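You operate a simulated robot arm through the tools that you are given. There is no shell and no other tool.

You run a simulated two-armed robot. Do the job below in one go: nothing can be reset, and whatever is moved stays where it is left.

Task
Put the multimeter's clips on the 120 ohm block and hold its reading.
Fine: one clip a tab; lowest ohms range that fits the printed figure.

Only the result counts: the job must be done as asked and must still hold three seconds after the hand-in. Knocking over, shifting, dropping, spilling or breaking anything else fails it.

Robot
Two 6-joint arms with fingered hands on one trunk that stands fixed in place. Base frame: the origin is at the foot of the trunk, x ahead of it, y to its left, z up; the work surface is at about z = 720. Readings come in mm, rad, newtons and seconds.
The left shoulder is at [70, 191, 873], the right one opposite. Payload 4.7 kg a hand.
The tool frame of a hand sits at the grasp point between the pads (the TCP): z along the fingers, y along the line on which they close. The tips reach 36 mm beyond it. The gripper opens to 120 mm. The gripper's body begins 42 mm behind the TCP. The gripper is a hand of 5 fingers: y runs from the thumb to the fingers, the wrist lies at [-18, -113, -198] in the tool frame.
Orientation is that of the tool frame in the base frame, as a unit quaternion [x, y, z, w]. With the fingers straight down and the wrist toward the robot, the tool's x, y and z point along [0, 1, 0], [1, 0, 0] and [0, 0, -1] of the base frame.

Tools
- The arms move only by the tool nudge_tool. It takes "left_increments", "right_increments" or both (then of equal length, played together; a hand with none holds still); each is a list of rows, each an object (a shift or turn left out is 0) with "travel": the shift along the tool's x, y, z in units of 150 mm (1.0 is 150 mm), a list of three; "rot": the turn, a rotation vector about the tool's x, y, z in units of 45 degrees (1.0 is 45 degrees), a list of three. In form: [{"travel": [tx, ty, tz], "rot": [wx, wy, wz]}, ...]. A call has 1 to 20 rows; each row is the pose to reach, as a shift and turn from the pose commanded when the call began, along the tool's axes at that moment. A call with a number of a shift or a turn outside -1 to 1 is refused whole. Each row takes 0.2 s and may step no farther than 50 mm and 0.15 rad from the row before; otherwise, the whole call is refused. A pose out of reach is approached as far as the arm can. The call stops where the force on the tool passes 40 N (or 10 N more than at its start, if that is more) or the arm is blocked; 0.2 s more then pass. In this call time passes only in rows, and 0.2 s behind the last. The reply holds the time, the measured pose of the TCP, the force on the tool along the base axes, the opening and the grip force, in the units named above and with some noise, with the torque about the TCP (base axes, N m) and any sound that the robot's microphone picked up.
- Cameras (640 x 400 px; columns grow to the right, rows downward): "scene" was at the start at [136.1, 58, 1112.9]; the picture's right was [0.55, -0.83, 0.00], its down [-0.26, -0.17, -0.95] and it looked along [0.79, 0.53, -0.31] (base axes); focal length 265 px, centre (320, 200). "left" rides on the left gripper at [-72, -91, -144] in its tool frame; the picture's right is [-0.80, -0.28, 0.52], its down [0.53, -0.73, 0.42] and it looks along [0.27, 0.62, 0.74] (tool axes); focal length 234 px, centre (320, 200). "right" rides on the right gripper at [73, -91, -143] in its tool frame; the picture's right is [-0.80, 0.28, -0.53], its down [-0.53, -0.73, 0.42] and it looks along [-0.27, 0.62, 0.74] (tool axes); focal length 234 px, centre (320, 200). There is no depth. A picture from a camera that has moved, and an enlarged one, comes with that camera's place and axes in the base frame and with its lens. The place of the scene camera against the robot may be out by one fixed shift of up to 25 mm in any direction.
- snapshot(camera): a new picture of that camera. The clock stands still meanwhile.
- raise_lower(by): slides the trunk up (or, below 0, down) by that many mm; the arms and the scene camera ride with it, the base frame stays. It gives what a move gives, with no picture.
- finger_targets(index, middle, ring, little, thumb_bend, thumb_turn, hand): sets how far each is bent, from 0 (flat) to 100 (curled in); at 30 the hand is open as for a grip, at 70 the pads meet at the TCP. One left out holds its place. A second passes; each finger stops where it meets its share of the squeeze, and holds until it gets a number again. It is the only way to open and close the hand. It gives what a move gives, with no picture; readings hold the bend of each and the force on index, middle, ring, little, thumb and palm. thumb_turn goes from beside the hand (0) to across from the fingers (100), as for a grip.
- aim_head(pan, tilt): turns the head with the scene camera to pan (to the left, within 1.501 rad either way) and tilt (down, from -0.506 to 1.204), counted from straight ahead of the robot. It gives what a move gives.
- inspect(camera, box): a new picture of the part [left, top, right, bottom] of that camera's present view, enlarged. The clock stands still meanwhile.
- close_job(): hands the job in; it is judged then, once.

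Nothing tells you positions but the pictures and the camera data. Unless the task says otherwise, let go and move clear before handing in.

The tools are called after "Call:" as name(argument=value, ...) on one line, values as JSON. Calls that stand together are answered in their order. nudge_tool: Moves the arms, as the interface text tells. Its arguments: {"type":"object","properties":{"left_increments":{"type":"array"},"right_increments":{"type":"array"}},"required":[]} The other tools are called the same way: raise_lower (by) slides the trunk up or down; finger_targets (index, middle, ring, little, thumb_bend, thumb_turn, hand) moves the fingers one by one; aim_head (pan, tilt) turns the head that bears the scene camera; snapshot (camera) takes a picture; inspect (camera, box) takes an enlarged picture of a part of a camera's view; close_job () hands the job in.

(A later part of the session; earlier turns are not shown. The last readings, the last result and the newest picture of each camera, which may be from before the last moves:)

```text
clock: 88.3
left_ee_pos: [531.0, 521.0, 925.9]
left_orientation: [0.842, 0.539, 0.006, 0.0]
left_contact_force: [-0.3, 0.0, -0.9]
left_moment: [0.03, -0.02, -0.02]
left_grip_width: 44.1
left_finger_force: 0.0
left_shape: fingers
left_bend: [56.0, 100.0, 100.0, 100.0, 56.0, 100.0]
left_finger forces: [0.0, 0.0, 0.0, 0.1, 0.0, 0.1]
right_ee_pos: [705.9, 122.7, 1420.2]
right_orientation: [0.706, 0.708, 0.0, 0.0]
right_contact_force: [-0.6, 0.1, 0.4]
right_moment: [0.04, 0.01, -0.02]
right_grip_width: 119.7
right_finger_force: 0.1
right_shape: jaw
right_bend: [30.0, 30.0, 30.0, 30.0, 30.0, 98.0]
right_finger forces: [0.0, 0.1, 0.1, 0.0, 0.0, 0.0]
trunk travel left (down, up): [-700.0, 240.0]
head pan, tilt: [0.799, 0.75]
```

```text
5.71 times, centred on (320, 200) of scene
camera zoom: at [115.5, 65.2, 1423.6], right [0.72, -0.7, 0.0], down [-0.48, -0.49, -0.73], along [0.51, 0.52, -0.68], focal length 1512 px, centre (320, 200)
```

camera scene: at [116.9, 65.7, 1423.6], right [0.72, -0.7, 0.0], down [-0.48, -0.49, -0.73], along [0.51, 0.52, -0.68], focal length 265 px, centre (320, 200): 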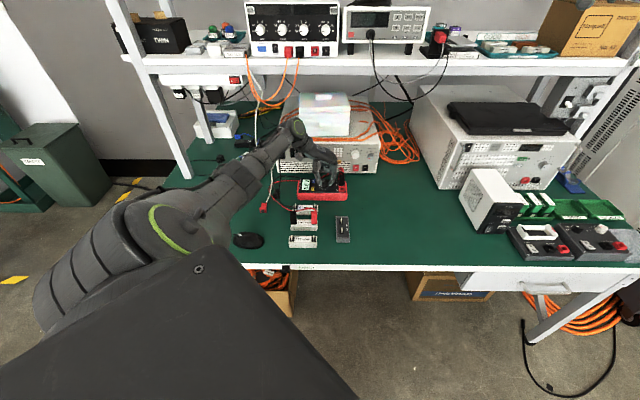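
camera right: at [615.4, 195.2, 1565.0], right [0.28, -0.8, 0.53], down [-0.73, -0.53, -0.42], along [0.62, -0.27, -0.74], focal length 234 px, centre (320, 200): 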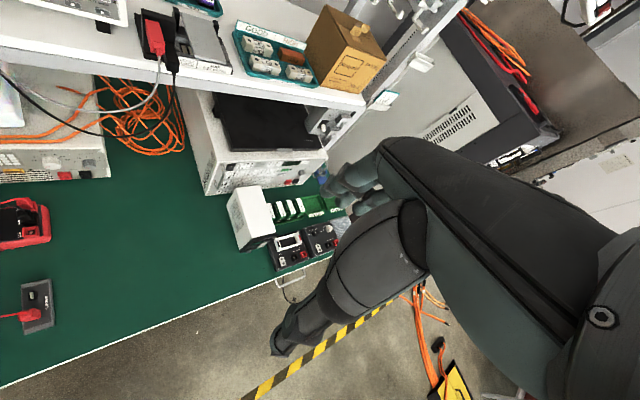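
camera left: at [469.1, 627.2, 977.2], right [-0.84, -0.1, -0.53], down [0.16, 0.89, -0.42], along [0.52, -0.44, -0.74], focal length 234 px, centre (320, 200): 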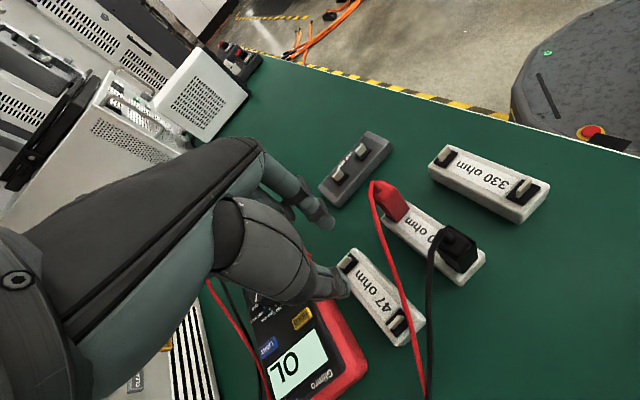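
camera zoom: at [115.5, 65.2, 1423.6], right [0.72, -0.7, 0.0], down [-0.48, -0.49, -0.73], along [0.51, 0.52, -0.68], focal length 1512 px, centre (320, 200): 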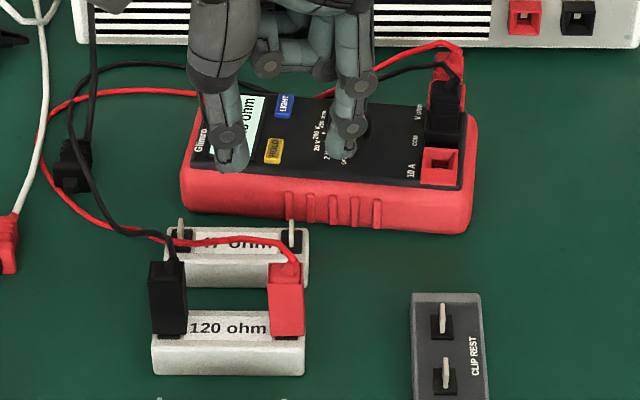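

The meter now shows a reading, so pressing the clips home was what it needed. I'll move the hand aside and read the display.

Call:
nudge_tool(left_increments=[{"travel": [-0.08, 0.2, 0]}, {"travel": [-0.16, 0.41, 0]}, {"travel": [-0.243, 0.619, 0]}])

Call:
inspect(camera="scene", box=[285, 160, 355, 215])

Call:
inspect(camera="scene", box=[280, 160, 360, 245])

Call:
snapshot(camera="left")

```text
clock: 89.1
left_ee_pos: [601.0, 452.0, 926.9]
left_orientation: [0.843, 0.538, 0.005, -0.002]
left_contact_force: [-0.3, 0.1, -0.2]
left_moment: [0.01, 0.01, 0.01]
left_grip_width: 44.4
left_finger_force: 0.0
left_shape: fingers
left_bend: [56.0, 100.0, 100.0, 100.0, 56.0, 100.0]
left_finger forces: [0.0, 0.0, 0.1, 0.1, 0.1, 0.1]
right_ee_pos: [707.7, 123.1, 1419.7]
right_orientation: [0.706, 0.708, 0.0, -0.001]
right_contact_force: [0.5, 0.3, 0.1]
right_moment: [0.01, 0.03, 0.0]
right_grip_width: 119.9
right_finger_force: 0.1
right_shape: jaw
right_bend: [30.0, 30.0, 30.0, 30.0, 30.0, 98.0]
right_finger forces: [0.1, 0.0, 0.1, 0.0, 0.0, 0.1]
trunk travel left (down, up): [-700.0, 240.0]
head pan, tilt: [0.799, 0.75]
```

```text
7.27 times, centred on (320, 188) of scene
camera zoom: at [117.4, 65.3, 1423.6], right [0.72, -0.7, 0.0], down [-0.48, -0.49, -0.73], along [0.51, 0.53, -0.68], focal length 1925 px, centre (320, 291)
```

zoom: 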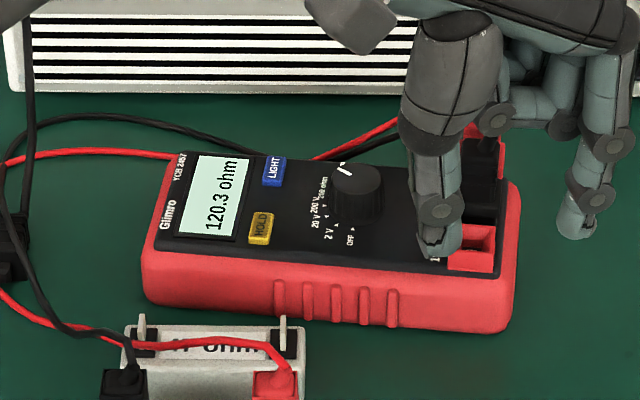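

```text
4.71 times, centred on (320, 202) of scene
camera zoom: at [117.4, 65.3, 1423.6], right [0.72, -0.7, 0.0], down [-0.48, -0.49, -0.73], along [0.51, 0.53, -0.68], focal length 1245 px, centre (320, 188)
```

zoom: 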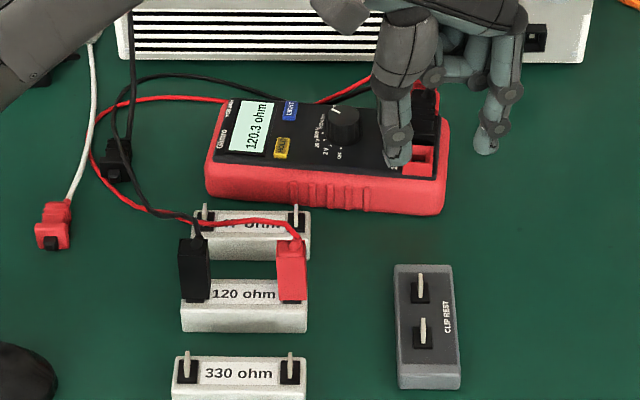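

```text
taken
camera left: at [487.6, 423.3, 1069.6], right [-0.59, -0.61, -0.54], down [-0.44, 0.79, -0.42], along [0.68, -0.01, -0.73], focal length 234 px, centre (320, 200)
```

left: 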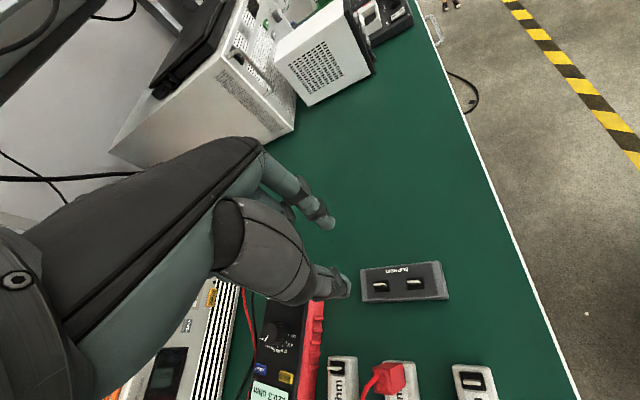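

The display reads 120.3 ohm. Before pressing HOLD, I'll put the meter body back where it was, since I dragged it about 20 mm and turned it about 5°. With the hand wide open I can hold the meter across its width and slide it back without touching the knob or buttons.

Call:
nudge_tool(left_increments=[{"travel": [0.12, -0.01, 0], "rot": [0, 0, -0.15]}, {"travel": [0.24, -0.02, 0], "rot": [0, 0, -0.3]}, {"travel": [0.36, -0.03, 0], "rot": [0, 0, -0.45]}, {"travel": [0.48, -0.04, 0], "rot": [0, 0, -0.6]}, {"travel": [0.601, -0.051, 0], "rot": [0, 0, -0.75]}])

Call:
finger_targets(hand="left", index=30, middle=30, ring=30, little=30, thumb_bend=30, thumb_turn=100)

Call:
snapshot(camera="left")

Call:
snapshot(camera="scene")

```text
clock: 90.3
left_ee_pos: [629.5, 534.4, 928.7]
left_orientation: [0.65, 0.76, 0.005, 0.001]
left_contact_force: [0.3, -0.7, 0.3]
left_moment: [-0.02, 0.01, -0.02]
left_grip_width: 44.5
left_finger_force: 0.1
left_shape: fingers
left_bend: [56.0, 100.0, 100.0, 100.0, 56.0, 100.0]
left_finger forces: [0.0, 0.0, 0.0, 0.0, 0.1, 0.0]
right_ee_pos: [706.6, 124.3, 1419.2]
right_orientation: [0.706, 0.708, -0.001, -0.001]
right_contact_force: [-0.4, 0.0, -0.2]
right_moment: [0.0, 0.0, 0.01]
right_grip_width: 119.7
right_finger_force: 0.1
right_shape: jaw
right_bend: [30.0, 30.0, 30.0, 30.0, 30.0, 98.0]
right_finger forces: [0.1, 0.1, 0.0, 0.1, 0.0, 0.0]
trunk travel left (down, up): [-700.0, 240.0]
head pan, tilt: [0.799, 0.75]
```

```text
clock: 91.3
left_ee_pos: [630.8, 535.6, 929.9]
left_orientation: [0.65, 0.76, 0.006, 0.002]
left_contact_force: [0.3, -0.2, 0.4]
left_moment: [0.0, -0.02, 0.01]
left_grip_width: 122.0
left_finger_force: 0.0
left_shape: fingers
left_bend: [30.0, 30.0, 30.0, 30.0, 30.0, 98.0]
left_finger forces: [0.0, 0.0, 0.0, 0.1, 0.1, 0.0]
right_ee_pos: [707.2, 123.6, 1419.6]
right_orientation: [0.706, 0.708, 0.0, 0.0]
right_contact_force: [-0.2, 0.0, 0.0]
right_moment: [0.03, -0.01, -0.01]
right_grip_width: 119.9
right_finger_force: 0.0
right_shape: jaw
right_bend: [30.0, 30.0, 30.0, 30.0, 30.0, 98.0]
right_finger forces: [0.0, 0.0, 0.0, 0.0, 0.0, 0.0]
trunk travel left (down, up): [-700.0, 240.0]
head pan, tilt: [0.799, 0.75]
```

```text
taken
camera left: at [550.0, 448.8, 1070.2], right [-0.15, -0.83, -0.53], down [-0.8, 0.42, -0.43], along [0.58, 0.36, -0.73], focal length 234 px, centre (320, 200)
```

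left: 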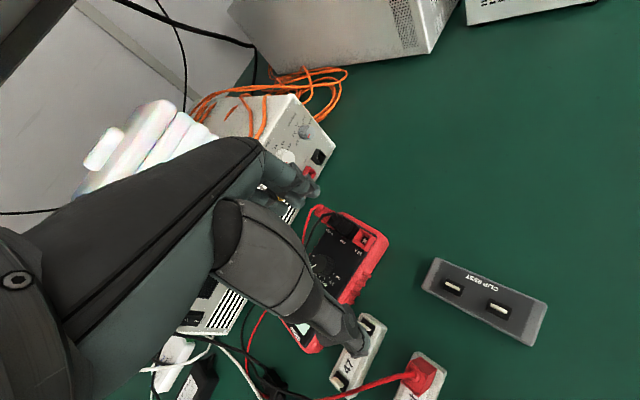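

```text
taken
camera scene: at [116.2, 66.0, 1423.6], right [0.72, -0.7, 0.0], down [-0.48, -0.49, -0.73], along [0.51, 0.52, -0.68], focal length 265 px, centre (320, 200)
```

scene: 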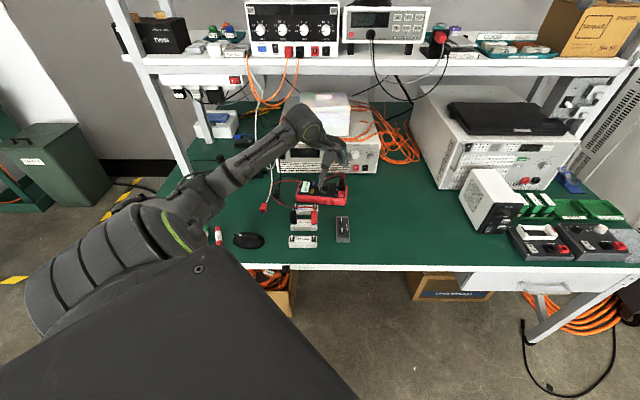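

Call:
inspect(camera="left", box=[270, 190, 400, 370])

Call:
inspect(camera="scene", box=[285, 130, 365, 210])

```text
2.22 times, centred on (335, 280) of left
camera zoom: at [550.0, 448.8, 1070.2], right [-0.15, -0.83, -0.53], down [-0.8, 0.42, -0.43], along [0.58, 0.36, -0.73], focal length 520 px, centre (287, 22)
```

zoom: 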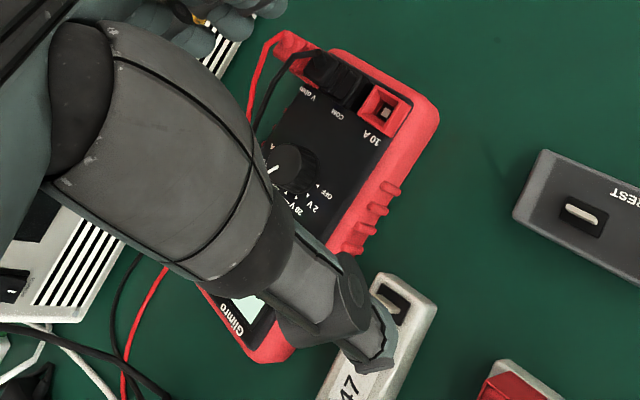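

```text
5.00 times, centred on (325, 170) of scene
camera zoom: at [116.2, 66.0, 1423.6], right [0.72, -0.7, 0.0], down [-0.48, -0.49, -0.73], along [0.51, 0.52, -0.68], focal length 1323 px, centre (295, 350)
```

zoom: 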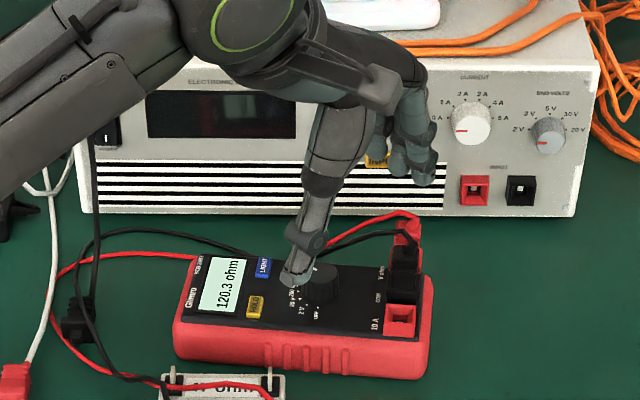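

Call:
nudge_tool(left_increments=[{"travel": [0.105, 0.061, 0], "rot": [0, 0, -0.138]}, {"travel": [0.21, 0.122, 0], "rot": [0, 0, -0.276]}, {"travel": [0.316, 0.182, 0], "rot": [0, 0, -0.413]}, {"travel": [0.421, 0.243, 0], "rot": [0, 0, -0.551]}, {"travel": [0.527, 0.304, 0], "rot": [0, 0, -0.689]}, {"travel": [0.527, 0.304, 0.25], "rot": [0, 0, -0.689]}, {"travel": [0.527, 0.304, 0.45], "rot": [0, 0, -0.689]}])

Call:
snapshot(camera="left")

Call:
inspect(camera="scene", box=[285, 130, 365, 210])

```text
clock: 92.9
left_ee_pos: [665.5, 622.4, 861.1]
left_orientation: [0.424, 0.906, 0.005, 0.002]
left_contact_force: [0.2, -0.4, -0.4]
left_moment: [-0.02, 0.02, 0.01]
left_grip_width: 122.2
left_finger_force: 0.1
left_shape: fingers
left_bend: [30.0, 30.0, 30.0, 30.0, 30.0, 98.0]
left_finger forces: [0.0, 0.0, 0.0, 0.1, 0.0, 0.0]
right_ee_pos: [707.5, 124.5, 1421.3]
right_orientation: [0.707, 0.707, 0.0, 0.0]
right_contact_force: [0.6, 0.2, 1.1]
right_moment: [-0.01, -0.03, -0.02]
right_grip_width: 119.8
right_finger_force: 0.1
right_shape: jaw
right_bend: [30.0, 30.0, 30.0, 30.0, 30.0, 98.0]
right_finger forces: [0.1, 0.0, 0.1, 0.0, 0.0, 0.0]
trunk travel left (down, up): [-700.0, 240.0]
head pan, tilt: [0.799, 0.75]
```

```text
taken
camera left: at [640.3, 507.2, 1003.1], right [0.31, -0.79, -0.53], down [-0.9, -0.06, -0.43], along [0.31, 0.61, -0.73], focal length 234 px, centre (320, 200)
```

left: 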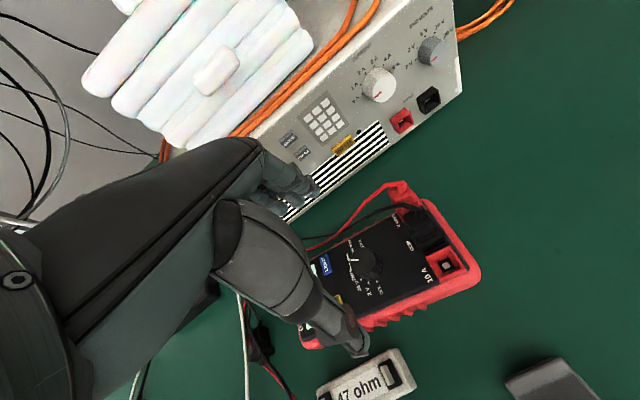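

```text
5.00 times, centred on (325, 170) of scene
camera zoom: at [116.5, 66.3, 1423.7], right [0.72, -0.7, 0.0], down [-0.48, -0.49, -0.73], along [0.51, 0.52, -0.68], focal length 1323 px, centre (295, 350)
```

zoom: 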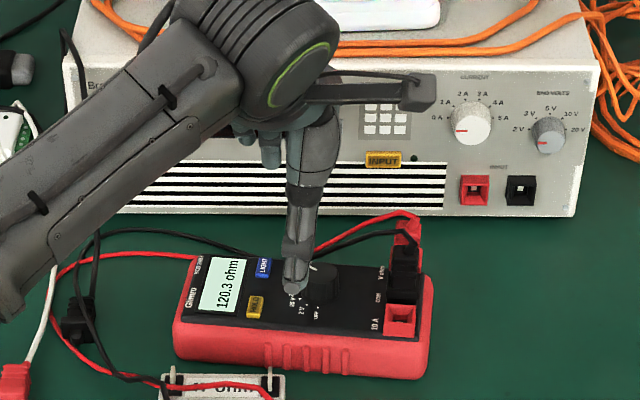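

Call:
inspect(camera="left", box=[280, 160, 500, 380])

```text
1.82 times, centred on (390, 270) of left
camera zoom: at [640.3, 507.2, 1003.1], right [0.31, -0.79, -0.53], down [-0.9, -0.06, -0.43], along [0.31, 0.61, -0.73], focal length 426 px, centre (193, 73)
```

zoom: 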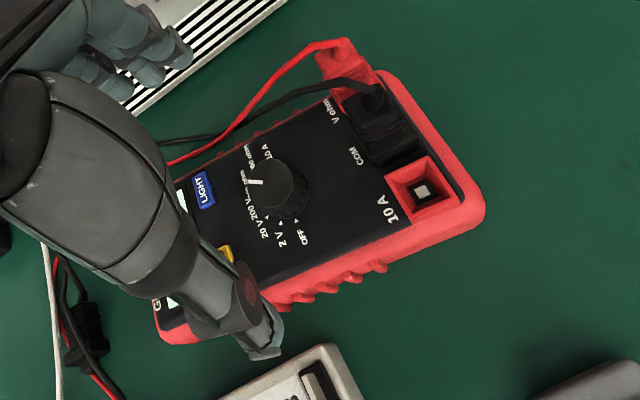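

Call:
finger_targets(hand="left", index=32, middle=32, ring=32, little=32, thumb_bend=32)

Call:
nudge_tool(left_increments=[{"travel": [-0.1, 0.0, 0.0]}, {"travel": [-0.1, 0.0, 0.15]}, {"travel": [-0.1, 0.0, 0.3]}])

Call:
inspect(camera="left", box=[260, 140, 500, 380])

Call:
inspect(camera="scene", box=[285, 130, 365, 210])

```text
clock: 93.9
left_ee_pos: [663.9, 622.0, 861.1]
left_orientation: [0.423, 0.906, 0.006, 0.003]
left_contact_force: [0.8, 0.5, -0.6]
left_moment: [0.02, 0.02, 0.01]
left_grip_width: 117.0
left_finger_force: 0.1
left_shape: fingers
left_bend: [32.0, 32.0, 32.0, 32.0, 32.0, 98.0]
left_finger forces: [0.0, 0.1, 0.0, 0.0, 0.1, 0.2]
right_ee_pos: [706.3, 123.2, 1421.2]
right_orientation: [0.706, 0.708, 0.0, 0.0]
right_contact_force: [0.1, 0.0, -0.2]
right_moment: [0.03, -0.03, 0.0]
right_grip_width: 119.9
right_finger_force: 0.0
right_shape: jaw
right_bend: [30.0, 30.0, 30.0, 30.0, 30.0, 98.0]
right_finger forces: [0.1, 0.1, 0.0, 0.1, 0.0, 0.1]
trunk travel left (down, up): [-700.0, 240.0]
head pan, tilt: [0.799, 0.75]
```

```text
clock: 94.7
left_ee_pos: [673.2, 611.7, 817.0]
left_orientation: [0.423, 0.906, 0.006, 0.003]
left_contact_force: [-0.2, 0.2, -0.7]
left_moment: [0.0, 0.06, 0.0]
left_grip_width: 116.9
left_finger_force: 0.0
left_shape: fingers
left_bend: [32.0, 32.0, 32.0, 32.0, 32.0, 98.0]
left_finger forces: [0.0, 0.0, 0.1, 0.0, 0.1, 0.0]
right_ee_pos: [707.2, 123.2, 1420.0]
right_orientation: [0.706, 0.708, 0.0, 0.0]
right_contact_force: [-0.5, 0.5, 0.0]
right_moment: [-0.01, -0.02, -0.01]
right_grip_width: 119.7
right_finger_force: 0.0
right_shape: jaw
right_bend: [30.0, 30.0, 30.0, 30.0, 30.0, 98.0]
right_finger forces: [0.0, 0.1, 0.2, 0.0, 0.1, 0.1]
trunk travel left (down, up): [-700.0, 240.0]
head pan, tilt: [0.799, 0.75]
```

```text
1.67 times, centred on (380, 260) of left
camera zoom: at [650.0, 496.4, 959.1], right [0.31, -0.79, -0.53], down [-0.9, -0.06, -0.43], along [0.31, 0.61, -0.73], focal length 390 px, centre (220, 100)
```

zoom: 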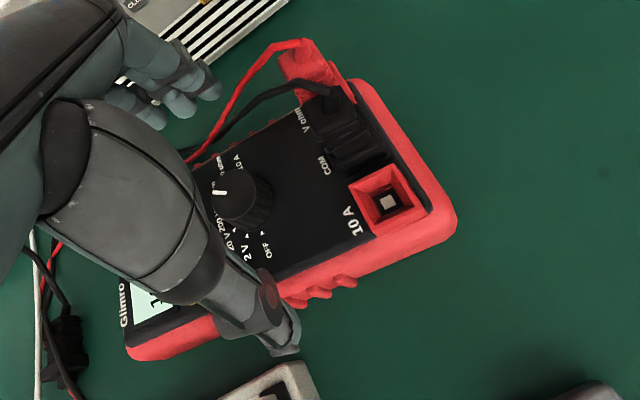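

```text
5.00 times, centred on (325, 170) of scene
camera zoom: at [116.4, 66.2, 1423.7], right [0.72, -0.7, 0.0], down [-0.48, -0.49, -0.73], along [0.51, 0.52, -0.68], focal length 1323 px, centre (295, 350)
```

zoom: 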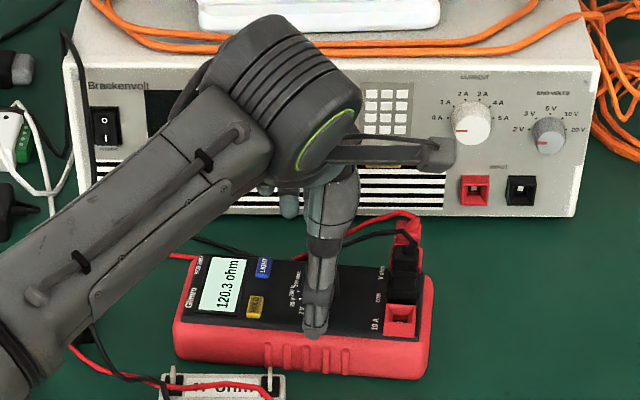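

Call:
nudge_tool(left_increments=[{"travel": [0, -0.007, 0.07]}, {"travel": [0, -0.007, 0.14]}, {"travel": [0, -0.007, 0.2]}])

Call:
inspect(camera="left", box=[260, 140, 500, 380])

Call:
inspect(camera="scene", box=[295, 155, 355, 210])

```text
clock: 95.5
left_ee_pos: [672.5, 609.4, 787.0]
left_orientation: [0.424, 0.906, 0.006, 0.003]
left_contact_force: [-0.7, 0.2, 0.2]
left_moment: [0.02, -0.02, -0.01]
left_grip_width: 117.1
left_finger_force: 0.1
left_shape: fingers
left_bend: [32.0, 32.0, 32.0, 32.0, 32.0, 98.0]
left_finger forces: [0.1, 0.0, 0.1, 0.1, 0.0, 0.0]
right_ee_pos: [707.4, 124.3, 1419.7]
right_orientation: [0.707, 0.708, 0.0, 0.0]
right_contact_force: [0.1, 0.4, -0.7]
right_moment: [0.02, 0.0, 0.03]
right_grip_width: 119.9
right_finger_force: 0.1
right_shape: jaw
right_bend: [30.0, 30.0, 30.0, 30.0, 30.0, 98.0]
right_finger forces: [0.0, 0.0, 0.0, 0.0, 0.1, 0.1]
trunk travel left (down, up): [-700.0, 240.0]
head pan, tilt: [0.799, 0.75]
```

```text
1.67 times, centred on (380, 260) of left
camera zoom: at [649.2, 495.2, 928.7], right [0.31, -0.79, -0.53], down [-0.9, -0.06, -0.43], along [0.31, 0.61, -0.73], focal length 390 px, centre (220, 100)
```

zoom: 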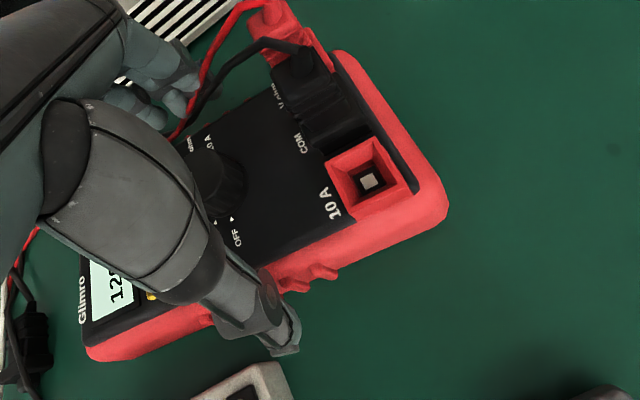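

```text
7.27 times, centred on (325, 182) of scene
camera zoom: at [116.2, 66.0, 1423.7], right [0.72, -0.7, 0.0], down [-0.48, -0.49, -0.73], along [0.51, 0.52, -0.68], focal length 1925 px, centre (284, 327)
```

zoom: 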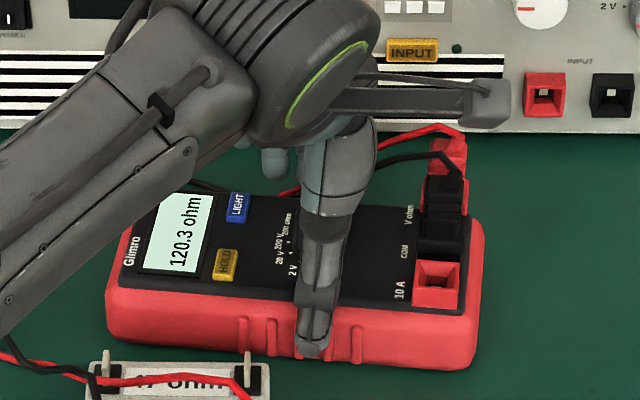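

Call:
nudge_tool(left_increments=[{"travel": [0, 0, 0.025]}, {"travel": [0, 0, 0.045]}])

Call:
finger_targets(hand="left", index=40, thumb_bend=40)

Call:
inspect(camera="scene", box=[295, 155, 355, 210])

```text
clock: 96.1
left_ee_pos: [673.4, 609.8, 780.2]
left_orientation: [0.424, 0.906, 0.005, 0.003]
left_contact_force: [0.1, -0.4, -0.1]
left_moment: [0.02, -0.02, 0.03]
left_grip_width: 117.4
left_finger_force: 0.0
left_shape: fingers
left_bend: [32.0, 32.0, 32.0, 32.0, 32.0, 98.0]
left_finger forces: [0.1, 0.1, 0.1, 0.0, 0.1, 0.0]
right_ee_pos: [706.6, 123.9, 1420.1]
right_orientation: [0.707, 0.707, 0.0, -0.001]
right_contact_force: [0.0, 0.5, 0.2]
right_moment: [0.0, -0.02, 0.01]
right_grip_width: 119.7
right_finger_force: 0.0
right_shape: jaw
right_bend: [30.0, 30.0, 30.0, 30.0, 30.0, 98.0]
right_finger forces: [0.1, 0.0, 0.1, 0.0, 0.0, 0.1]
trunk travel left (down, up): [-700.0, 240.0]
head pan, tilt: [0.799, 0.75]
```

```text
clock: 97.1
left_ee_pos: [671.7, 609.5, 779.6]
left_orientation: [0.423, 0.906, 0.005, 0.002]
left_contact_force: [-1.8, -2.0, 0.1]
left_moment: [0.0, 0.05, -0.01]
left_grip_width: 101.2
left_finger_force: 3.4
left_shape: fingers
left_bend: [38.0, 32.0, 32.0, 32.0, 37.0, 98.0]
left_finger forces: [1.6, 0.0, 0.0, 0.0, 4.6, 0.0]
right_ee_pos: [706.2, 123.3, 1421.2]
right_orientation: [0.706, 0.708, -0.001, 0.0]
right_contact_force: [-0.9, 0.0, -1.0]
right_moment: [0.05, 0.04, -0.02]
right_grip_width: 120.0
right_finger_force: 0.1
right_shape: jaw
right_bend: [30.0, 30.0, 30.0, 30.0, 30.0, 98.0]
right_finger forces: [0.0, 0.0, 0.0, 0.0, 0.1, 0.0]
trunk travel left (down, up): [-700.0, 240.0]
head pan, tilt: [0.799, 0.75]
```

```text
7.27 times, centred on (325, 182) of scene
camera zoom: at [115.8, 65.7, 1423.7], right [0.72, -0.7, 0.0], down [-0.48, -0.49, -0.73], along [0.51, 0.52, -0.68], focal length 1925 px, centre (284, 327)
```

zoom: 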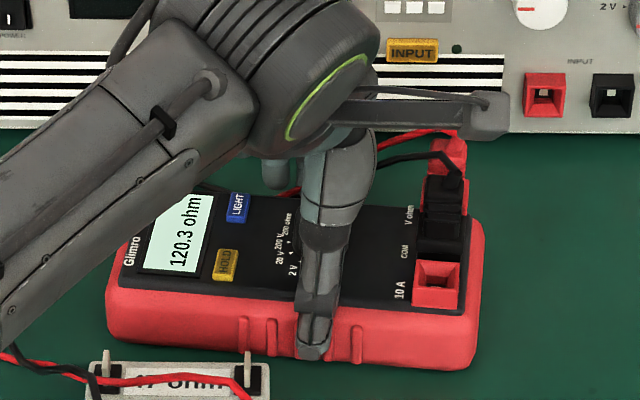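

Call:
finger_targets(hand="left", index=46, thumb_bend=46)

Call:
nudge_tool(left_increments=[{"travel": [0.0017, 0.019, 0], "rot": [0, 0, -0.015]}, {"travel": [0.0034, 0.038, 0], "rot": [0, 0, -0.03]}, {"travel": [0.005, 0.056, 0], "rot": [0, 0, -0.045]}, {"travel": [0.0067, 0.075, 0], "rot": [0, 0, -0.06]}, {"travel": [0.0067, 0.075, 0], "rot": [0, 0, -0.06]}])

Call:
inspect(camera="scene", box=[295, 155, 355, 210])

```text
clock: 98.1
left_ee_pos: [673.4, 609.9, 780.5]
left_orientation: [0.424, 0.906, 0.005, 0.003]
left_contact_force: [-2.9, -1.3, 1.3]
left_moment: [-0.06, 0.01, 0.09]
left_grip_width: 98.3
left_finger_force: 8.6
left_shape: fingers
left_bend: [40.0, 32.0, 32.0, 32.0, 39.0, 99.0]
left_finger forces: [6.9, 0.0, 0.1, 0.1, 11.0, 0.0]
right_ee_pos: [706.7, 122.8, 1420.8]
right_orientation: [0.706, 0.708, 0.001, 0.0]
right_contact_force: [0.1, 0.1, -0.2]
right_moment: [-0.01, 0.01, 0.0]
right_grip_width: 119.7
right_finger_force: 0.0
right_shape: jaw
right_bend: [30.0, 30.0, 30.0, 30.0, 30.0, 98.0]
right_finger forces: [0.0, 0.1, 0.1, 0.0, 0.1, 0.1]
trunk travel left (down, up): [-700.0, 240.0]
head pan, tilt: [0.799, 0.75]
```

```text
clock: 99.3
left_ee_pos: [681.5, 617.6, 780.3]
left_orientation: [0.402, 0.916, 0.004, 0.003]
left_contact_force: [-2.2, -3.9, -0.8]
left_moment: [-0.04, -0.02, -0.07]
left_grip_width: 98.4
left_finger_force: 7.7
left_shape: fingers
left_bend: [40.0, 32.0, 32.0, 32.0, 39.0, 99.0]
left_finger forces: [6.2, 0.0, 0.1, 0.0, 10.5, 0.0]
right_ee_pos: [705.9, 123.6, 1419.9]
right_orientation: [0.707, 0.708, 0.0, 0.0]
right_contact_force: [-0.4, 0.4, 0.4]
right_moment: [-0.01, -0.01, 0.0]
right_grip_width: 119.8
right_finger_force: 0.1
right_shape: jaw
right_bend: [30.0, 30.0, 30.0, 30.0, 30.0, 98.0]
right_finger forces: [0.0, 0.0, 0.1, 0.1, 0.1, 0.1]
trunk travel left (down, up): [-700.0, 240.0]
head pan, tilt: [0.799, 0.75]
```

```text
7.27 times, centred on (325, 182) of scene
camera zoom: at [115.9, 65.5, 1423.7], right [0.72, -0.7, 0.0], down [-0.48, -0.49, -0.73], along [0.51, 0.52, -0.68], focal length 1925 px, centre (284, 327)
```

zoom: 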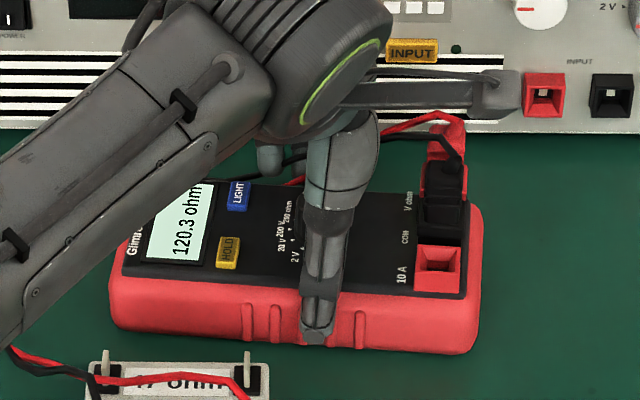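

Dragging works well, and the reading is still 120.3 ohm. About 8 mm back, 5 mm right and 5° of rotation remain.

Call:
nudge_tool(left_increments=[{"travel": [-0.0084, 0.0138, 0], "rot": [0, 0, -0.029]}, {"travel": [-0.0167, 0.0276, 0], "rot": [0, 0, -0.058]}, {"travel": [-0.025, 0.0414, 0], "rot": [0, 0, -0.087]}, {"travel": [-0.0334, 0.0552, 0], "rot": [0, 0, -0.116]}, {"travel": [-0.0334, 0.0552, 0], "rot": [0, 0, -0.116]}])

Call:
inspect(camera="scene", box=[295, 155, 355, 210])

```text
clock: 100.5
left_ee_pos: [691.8, 619.6, 780.8]
left_orientation: [0.358, 0.934, 0.006, 0.003]
left_contact_force: [-6.2, -2.0, 1.5]
left_moment: [-0.01, 0.04, -0.21]
left_grip_width: 97.8
left_finger_force: 8.7
left_shape: fingers
left_bend: [40.0, 32.0, 32.0, 32.0, 39.0, 100.0]
left_finger forces: [6.3, 0.1, 0.1, 0.0, 10.8, 0.1]
right_ee_pos: [705.0, 123.8, 1420.5]
right_orientation: [0.707, 0.707, 0.0, -0.001]
right_contact_force: [-0.5, 0.1, -1.0]
right_moment: [-0.04, 0.03, -0.02]
right_grip_width: 119.8
right_finger_force: 0.0
right_shape: jaw
right_bend: [30.0, 30.0, 30.0, 30.0, 30.0, 98.0]
right_finger forces: [0.0, 0.0, 0.0, 0.0, 0.0, 0.1]
trunk travel left (down, up): [-700.0, 240.0]
head pan, tilt: [0.799, 0.75]
```

```text
7.27 times, centred on (325, 182) of scene
camera zoom: at [115.2, 65.8, 1423.7], right [0.72, -0.7, 0.0], down [-0.47, -0.49, -0.73], along [0.51, 0.52, -0.68], focal length 1925 px, centre (284, 327)
```

zoom: 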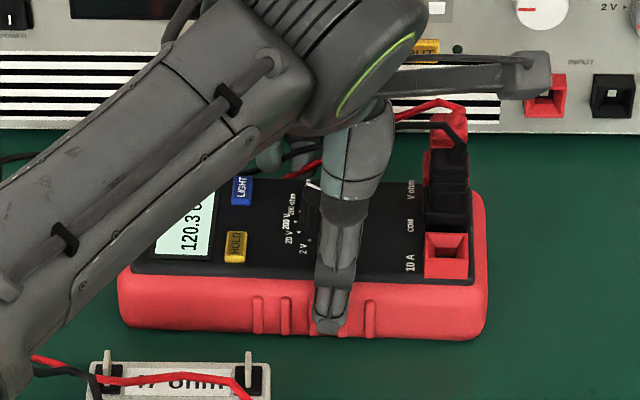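

Call:
nudge_tool(left_increments=[{"travel": [-0.004, 0.006, 0], "rot": [0, 0, -0.03]}, {"travel": [-0.0075, 0.0122, 0], "rot": [0, 0, -0.06]}, {"travel": [-0.0075, 0.0122, 0], "rot": [0, 0, -0.06]}])

Call:
inspect(camera="scene", box=[295, 155, 355, 210])

```text
clock: 101.3
left_ee_pos: [692.1, 619.2, 780.5]
left_orientation: [0.338, 0.941, 0.006, 0.004]
left_contact_force: [-4.5, -1.0, 2.0]
left_moment: [-0.01, 0.04, -0.3]
left_grip_width: 98.1
left_finger_force: 8.6
left_shape: fingers
left_bend: [40.0, 32.0, 32.0, 32.0, 39.0, 100.0]
left_finger forces: [6.6, 0.0, 0.0, 0.0, 10.4, 0.1]
right_ee_pos: [705.3, 123.5, 1420.1]
right_orientation: [0.706, 0.708, 0.0, 0.001]
right_contact_force: [0.3, -0.2, -0.5]
right_moment: [-0.03, 0.01, 0.01]
right_grip_width: 119.8
right_finger_force: 0.0
right_shape: jaw
right_bend: [30.0, 30.0, 30.0, 30.0, 30.0, 98.0]
right_finger forces: [0.1, 0.1, 0.1, 0.0, 0.1, 0.0]
trunk travel left (down, up): [-700.0, 240.0]
head pan, tilt: [0.799, 0.75]
```

```text
7.27 times, centred on (325, 182) of scene
camera zoom: at [115.3, 65.6, 1423.7], right [0.72, -0.7, 0.0], down [-0.47, -0.49, -0.73], along [0.51, 0.52, -0.68], focal length 1925 px, centre (284, 327)
```

zoom: 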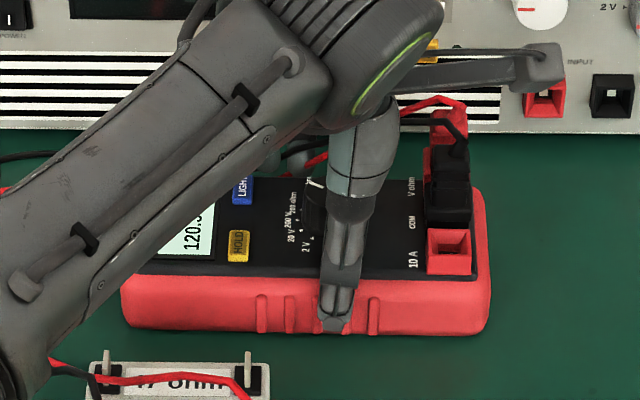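

The meter is back within about 2 mm and 1° of where it started. I'll let go and lift clear.

Call:
finger_targets(hand="left", index=30, middle=30, ring=30, little=30, thumb_bend=30)

Call:
nudge_tool(left_increments=[{"travel": [0, 0, -0.1]}, {"travel": [0, 0, -0.3]}, {"travel": [0, 0, -0.6]}, {"travel": [0, 0, -0.9]}])

Call:
inspect(camera="scene", box=[295, 155, 355, 210])

Call:
inspect(camera="left", box=[290, 190, 470, 340])

Call:
inspect(camera="scene", box=[285, 195, 335, 245])

```text
clock: 102.3
left_ee_pos: [692.1, 619.7, 780.7]
left_orientation: [0.337, 0.941, 0.005, 0.002]
left_contact_force: [-0.4, -0.2, -0.1]
left_moment: [0.01, -0.01, 0.02]
left_grip_width: 121.7
left_finger_force: 0.3
left_shape: fingers
left_bend: [30.0, 30.0, 30.0, 30.0, 30.0, 98.0]
left_finger forces: [0.2, 0.0, 0.0, 0.0, 0.0, 0.0]
right_ee_pos: [705.6, 122.9, 1420.9]
right_orientation: [0.706, 0.708, 0.0, 0.0]
right_contact_force: [-0.6, 0.2, -0.7]
right_moment: [-0.01, -0.01, -0.01]
right_grip_width: 120.0
right_finger_force: 0.2
right_shape: jaw
right_bend: [30.0, 30.0, 30.0, 30.0, 30.0, 98.0]
right_finger forces: [0.0, 0.0, 0.0, 0.0, 0.0, 0.0]
trunk travel left (down, up): [-700.0, 240.0]
head pan, tilt: [0.799, 0.75]
```

```text
clock: 103.3
left_ee_pos: [689.7, 617.9, 914.0]
left_orientation: [0.339, 0.941, 0.006, 0.002]
left_contact_force: [-0.2, 0.1, -0.1]
left_moment: [0.05, -0.03, 0.02]
left_grip_width: 122.0
left_finger_force: 0.2
left_shape: fingers
left_bend: [30.0, 30.0, 30.0, 30.0, 30.0, 98.0]
left_finger forces: [0.0, 0.0, 0.0, 0.1, 0.0, 0.1]
right_ee_pos: [706.1, 123.2, 1420.8]
right_orientation: [0.706, 0.708, 0.0, 0.0]
right_contact_force: [-0.3, -0.4, 1.0]
right_moment: [0.03, -0.05, 0.02]
right_grip_width: 119.7
right_finger_force: 0.1
right_shape: jaw
right_bend: [30.0, 30.0, 30.0, 30.0, 30.0, 98.0]
right_finger forces: [0.1, 0.0, 0.1, 0.0, 0.1, 0.1]
trunk travel left (down, up): [-700.0, 240.0]
head pan, tilt: [0.799, 0.75]
```

```text
7.27 times, centred on (325, 182) of scene
camera zoom: at [115.6, 65.3, 1423.6], right [0.72, -0.7, 0.0], down [-0.48, -0.49, -0.73], along [0.51, 0.52, -0.68], focal length 1925 px, centre (284, 327)
```

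zoom: 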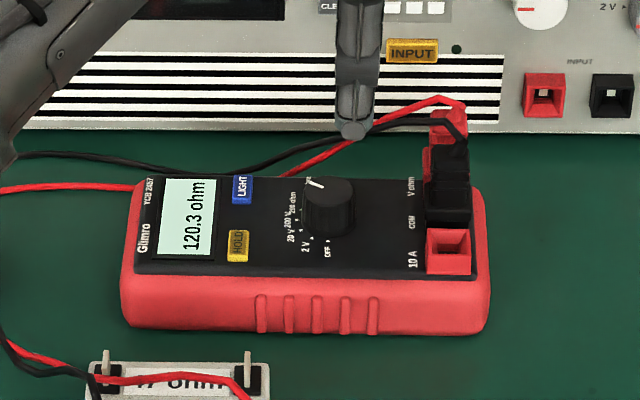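

```text
2.67 times, centred on (380, 265) of left
camera zoom: at [687.0, 500.6, 1057.1], right [0.45, -0.72, -0.53], down [-0.87, -0.22, -0.43], along [0.2, 0.65, -0.73], focal length 624 px, centre (160, 27)
```

zoom: 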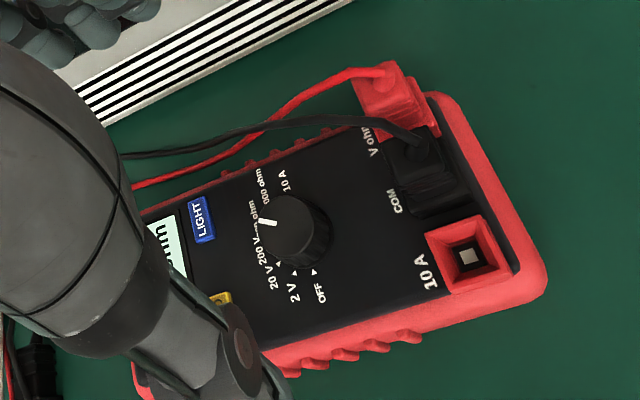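

```text
8.00 times, centred on (310, 220) of scene
camera zoom: at [115.6, 65.3, 1423.6], right [0.72, -0.7, 0.0], down [-0.48, -0.49, -0.73], along [0.51, 0.52, -0.68], focal length 2117 px, centre (400, 40)
```

zoom: 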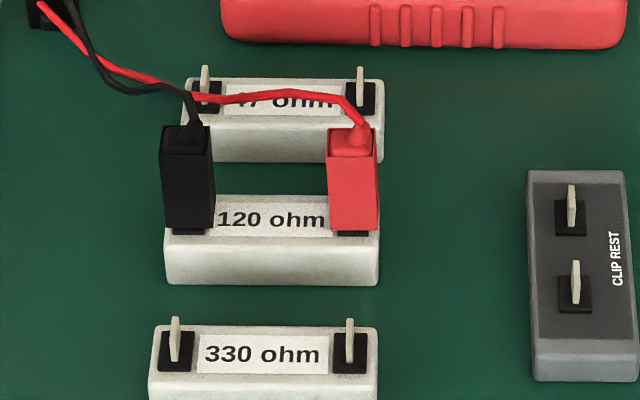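

The meter is back in place and reads a steady 120.3 ohm. Last is HOLD: I'll pinch index and thumb closed with the other fingers curled, and bring the tip over the yellow button near [635, 640].

Call:
finger_targets(hand="left", index=70, middle=100, ring=100, little=100, thumb_bend=70, thumb_turn=100)

Call:
nudge_tool(left_increments=[{"travel": [0.19, -0.062, 0]}, {"travel": [0.379, -0.125, 0]}, {"travel": [0.379, -0.125, 0.2]}, {"travel": [0.379, -0.125, 0.4]}])

Call:
inspect(camera="left", box=[280, 190, 430, 320])

Call:
inspect(camera="scene", box=[290, 140, 350, 205])

```text
clock: 104.3
left_ee_pos: [689.7, 617.9, 914.8]
left_orientation: [0.338, 0.941, 0.006, 0.002]
left_contact_force: [0.2, 0.4, -0.6]
left_moment: [0.01, 0.02, 0.03]
left_grip_width: 5.0
left_finger_force: 0.0
left_shape: fingers
left_bend: [70.0, 100.0, 100.0, 100.0, 70.0, 100.0]
left_finger forces: [0.0, 0.0, 0.1, 0.0, 0.1, 0.0]
right_ee_pos: [706.6, 124.3, 1420.0]
right_orientation: [0.707, 0.708, 0.0, 0.0]
right_contact_force: [0.2, -0.2, 1.2]
right_moment: [-0.02, 0.05, 0.02]
right_grip_width: 119.8
right_finger_force: 0.0
right_shape: jaw
right_bend: [30.0, 30.0, 30.0, 30.0, 30.0, 98.0]
right_finger forces: [0.0, 0.1, 0.0, 0.0, 0.1, 0.0]
trunk travel left (down, up): [-700.0, 240.0]
head pan, tilt: [0.799, 0.75]
```

```text
clock: 105.3
left_ee_pos: [634.7, 641.3, 853.3]
left_orientation: [0.338, 0.941, 0.005, 0.004]
left_contact_force: [0.2, 0.4, 0.0]
left_moment: [-0.01, 0.04, -0.02]
left_grip_width: 4.6
left_finger_force: 0.0
left_shape: fingers
left_bend: [70.0, 100.0, 100.0, 100.0, 70.0, 100.0]
left_finger forces: [0.1, 0.0, 0.0, 0.1, 0.0, 0.0]
right_ee_pos: [707.2, 124.9, 1421.7]
right_orientation: [0.706, 0.708, -0.001, -0.001]
right_contact_force: [0.0, 0.4, -0.5]
right_moment: [-0.04, -0.03, 0.0]
right_grip_width: 119.8
right_finger_force: 0.1
right_shape: jaw
right_bend: [30.0, 30.0, 30.0, 30.0, 30.0, 98.0]
right_finger forces: [0.0, 0.1, 0.1, 0.1, 0.1, 0.1]
trunk travel left (down, up): [-700.0, 240.0]
head pan, tilt: [0.799, 0.75]
```

```text
3.08 times, centred on (355, 255) of left
camera zoom: at [631.5, 524.6, 996.6], right [0.45, -0.72, -0.53], down [-0.87, -0.22, -0.43], along [0.2, 0.65, -0.73], focal length 720 px, centre (212, 31)
```

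zoom: 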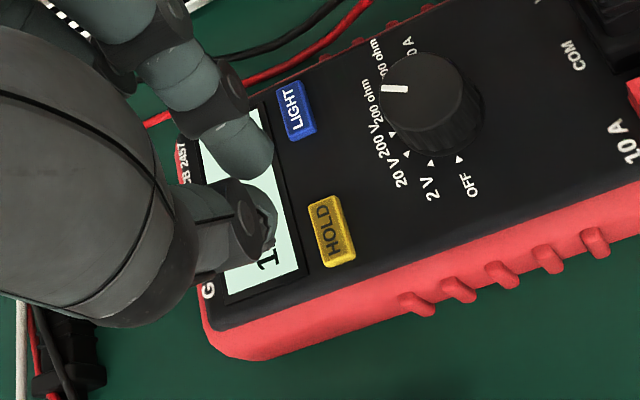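

```text
6.15 times, centred on (320, 172) of scene
camera zoom: at [116.3, 66.7, 1423.6], right [0.72, -0.7, 0.0], down [-0.48, -0.49, -0.73], along [0.51, 0.52, -0.68], focal length 1628 px, centre (320, 369)
```

zoom: 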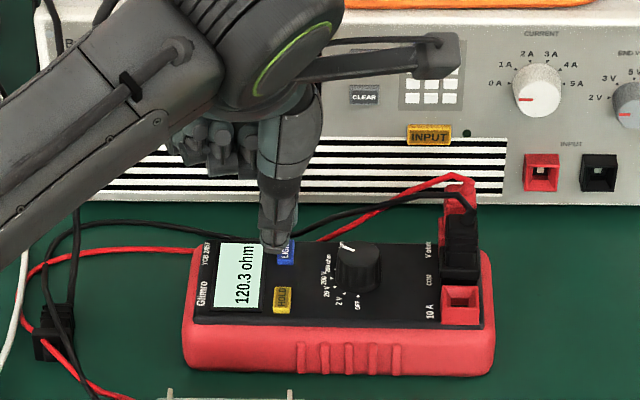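

The closed tips are right above HOLD, needing about a 2.5 mm sideways shift. I'll lower to just above the button.

Call:
nudge_tool(left_increments=[{"travel": [-0.0167, 0.0, 0.1]}, {"travel": [-0.0167, 0.0, 0.2]}, {"travel": [-0.0167, 0.0, 0.29]}])

Call:
inspect(camera="left", box=[280, 190, 400, 310])

Call:
inspect(camera="scene", box=[295, 160, 345, 205])

```text
clock: 106.1
left_ee_pos: [637.2, 640.6, 810.8]
left_orientation: [0.338, 0.941, 0.005, 0.003]
left_contact_force: [0.3, 0.3, -1.0]
left_moment: [0.02, 0.01, 0.0]
left_grip_width: 4.5
left_finger_force: 0.1
left_shape: fingers
left_bend: [70.0, 100.0, 100.0, 100.0, 70.0, 100.0]
left_finger forces: [0.1, 0.0, 0.1, 0.0, 0.0, 0.1]
right_ee_pos: [706.1, 122.6, 1420.2]
right_orientation: [0.707, 0.708, 0.0, 0.0]
right_contact_force: [0.5, -0.9, -0.9]
right_moment: [-0.04, -0.01, 0.01]
right_grip_width: 119.7
right_finger_force: 0.0
right_shape: jaw
right_bend: [30.0, 30.0, 30.0, 30.0, 30.0, 98.0]
right_finger forces: [0.0, 0.1, 0.1, 0.0, 0.0, 0.0]
trunk travel left (down, up): [-700.0, 240.0]
head pan, tilt: [0.799, 0.75]
```

```text
3.33 times, centred on (340, 250) of left
camera zoom: at [635.0, 522.8, 954.1], right [0.45, -0.72, -0.53], down [-0.87, -0.22, -0.43], along [0.2, 0.65, -0.73], focal length 781 px, centre (253, 33)
```

zoom: 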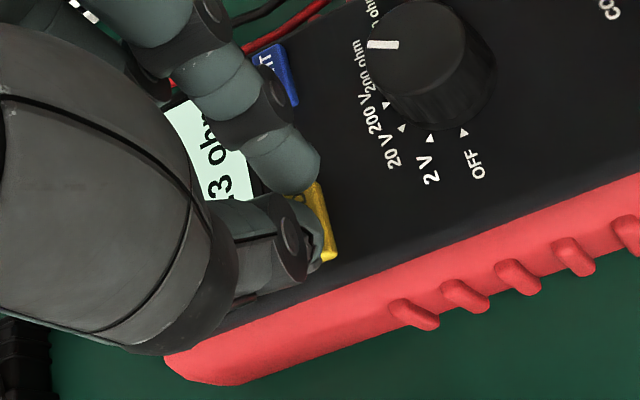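

```text
8.89 times, centred on (320, 182) of scene
camera zoom: at [116.2, 65.9, 1423.7], right [0.72, -0.7, 0.0], down [-0.48, -0.49, -0.73], along [0.51, 0.52, -0.68], focal length 2352 px, centre (320, 356)
```

zoom: 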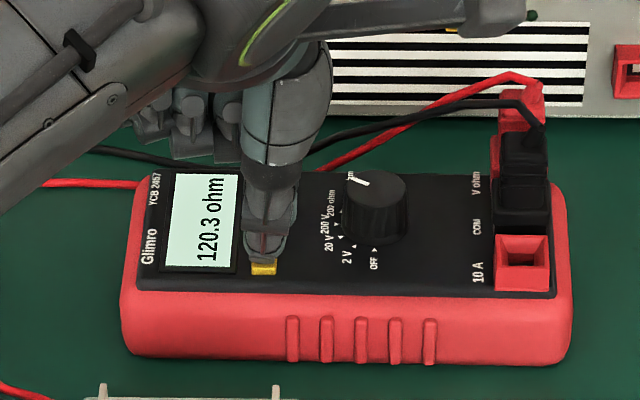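

Call:
nudge_tool(left_increments=[{"travel": [0.007, 0.0, 0.025]}, {"travel": [0.007, 0.0, 0.05]}])

Call:
inspect(camera="scene", box=[295, 160, 345, 205])

Call:
inspect(camera="left", box=[290, 200, 370, 280])

```text
clock: 106.7
left_ee_pos: [637.5, 641.2, 804.1]
left_orientation: [0.338, 0.941, 0.005, 0.004]
left_contact_force: [-0.1, -0.2, 1.9]
left_moment: [0.02, 0.0, 0.0]
left_grip_width: 4.7
left_finger_force: 0.5
left_shape: fingers
left_bend: [70.0, 100.0, 100.0, 100.0, 70.0, 100.0]
left_finger forces: [0.6, 0.0, 0.0, 0.0, 1.2, 0.0]
right_ee_pos: [705.8, 123.7, 1421.0]
right_orientation: [0.706, 0.708, 0.0, 0.001]
right_contact_force: [0.2, 1.2, 0.6]
right_moment: [-0.02, 0.05, 0.0]
right_grip_width: 119.6
right_finger_force: 0.0
right_shape: jaw
right_bend: [30.0, 30.0, 30.0, 30.0, 30.0, 98.0]
right_finger forces: [0.0, 0.0, 0.0, 0.0, 0.0, 0.0]
trunk travel left (down, up): [-700.0, 240.0]
head pan, tilt: [0.799, 0.75]
heard: click
```

```text
8.89 times, centred on (320, 182) of scene
camera zoom: at [115.9, 65.6, 1423.7], right [0.72, -0.7, 0.0], down [-0.48, -0.49, -0.73], along [0.51, 0.52, -0.68], focal length 2352 px, centre (320, 356)
```

zoom: 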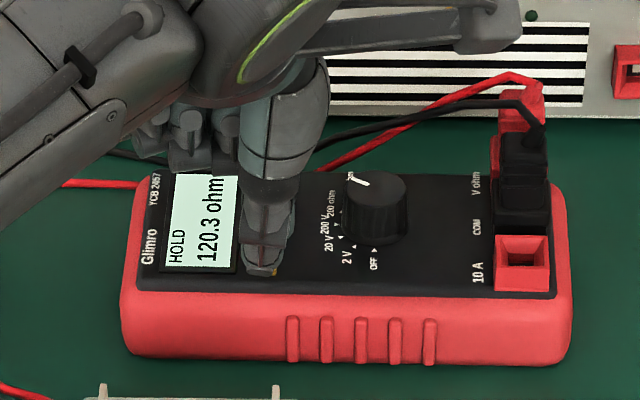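

```text
5.00 times, centred on (330, 240) of left
camera zoom: at [634.4, 523.7, 946.9], right [0.45, -0.72, -0.53], down [-0.87, -0.22, -0.44], along [0.2, 0.65, -0.73], focal length 1171 px, centre (270, 0)
```

zoom: 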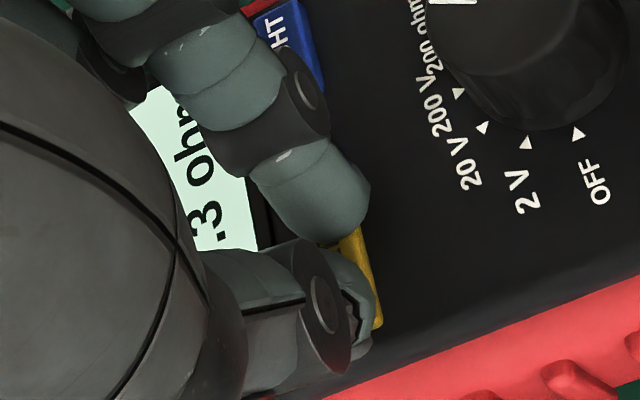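

There was a click and the display shows "HOLD 120.3 ohm". I'll lift straight up and back away without touching anything else.

Call:
nudge_tool(left_increments=[{"travel": [0, 0, -0.15]}, {"travel": [0, 0, -0.4]}, {"travel": [0, 0, -0.7]}, {"travel": [0, 0, -1.0]}])

Call:
inspect(camera="scene", box=[295, 160, 345, 205])

Call:
inspect(camera="scene", box=[280, 190, 350, 250])

```text
clock: 107.7
left_ee_pos: [636.3, 641.2, 956.9]
left_orientation: [0.337, 0.941, 0.005, 0.003]
left_contact_force: [-0.5, -0.5, 0.0]
left_moment: [0.03, -0.01, 0.0]
left_grip_width: 4.2
left_finger_force: 0.1
left_shape: fingers
left_bend: [70.0, 100.0, 100.0, 100.0, 70.0, 100.0]
left_finger forces: [0.0, 0.0, 0.0, 0.1, 0.1, 0.0]
right_ee_pos: [706.1, 123.3, 1420.4]
right_orientation: [0.706, 0.708, 0.0, 0.0]
right_contact_force: [-1.0, 0.5, 0.0]
right_moment: [0.03, 0.01, 0.01]
right_grip_width: 119.8
right_finger_force: 0.2
right_shape: jaw
right_bend: [30.0, 30.0, 30.0, 30.0, 30.0, 98.0]
right_finger forces: [0.0, 0.1, 0.0, 0.0, 0.0, 0.1]
trunk travel left (down, up): [-700.0, 240.0]
head pan, tilt: [0.799, 0.75]
```

```text
8.89 times, centred on (320, 182) of scene
camera zoom: at [115.7, 65.2, 1423.6], right [0.72, -0.7, 0.0], down [-0.48, -0.49, -0.73], along [0.51, 0.52, -0.68], focal length 2352 px, centre (320, 356)
```

zoom: 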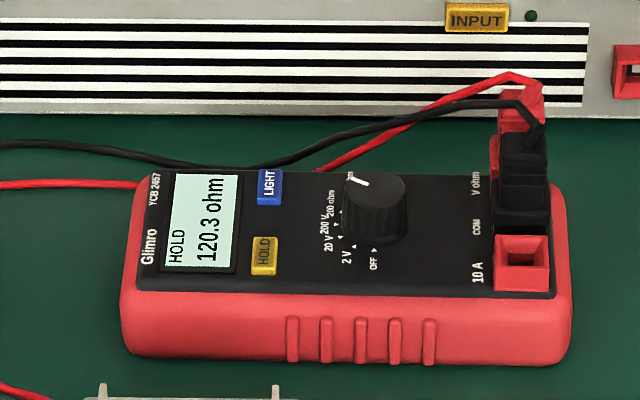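

```text
6.67 times, centred on (315, 220) of scene
camera zoom: at [115.7, 65.2, 1423.6], right [0.72, -0.7, 0.0], down [-0.48, -0.49, -0.73], along [0.51, 0.52, -0.68], focal length 1764 px, centre (353, 67)
```

zoom: 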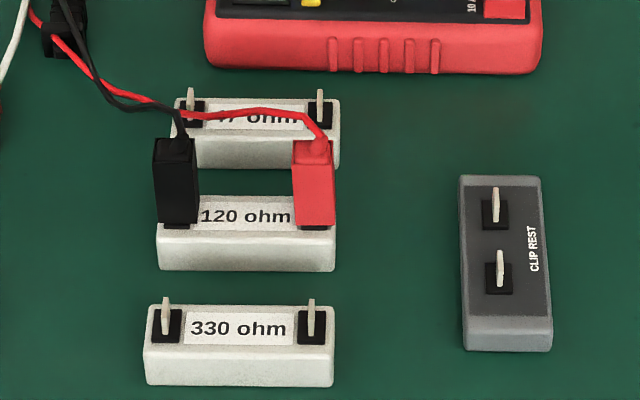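

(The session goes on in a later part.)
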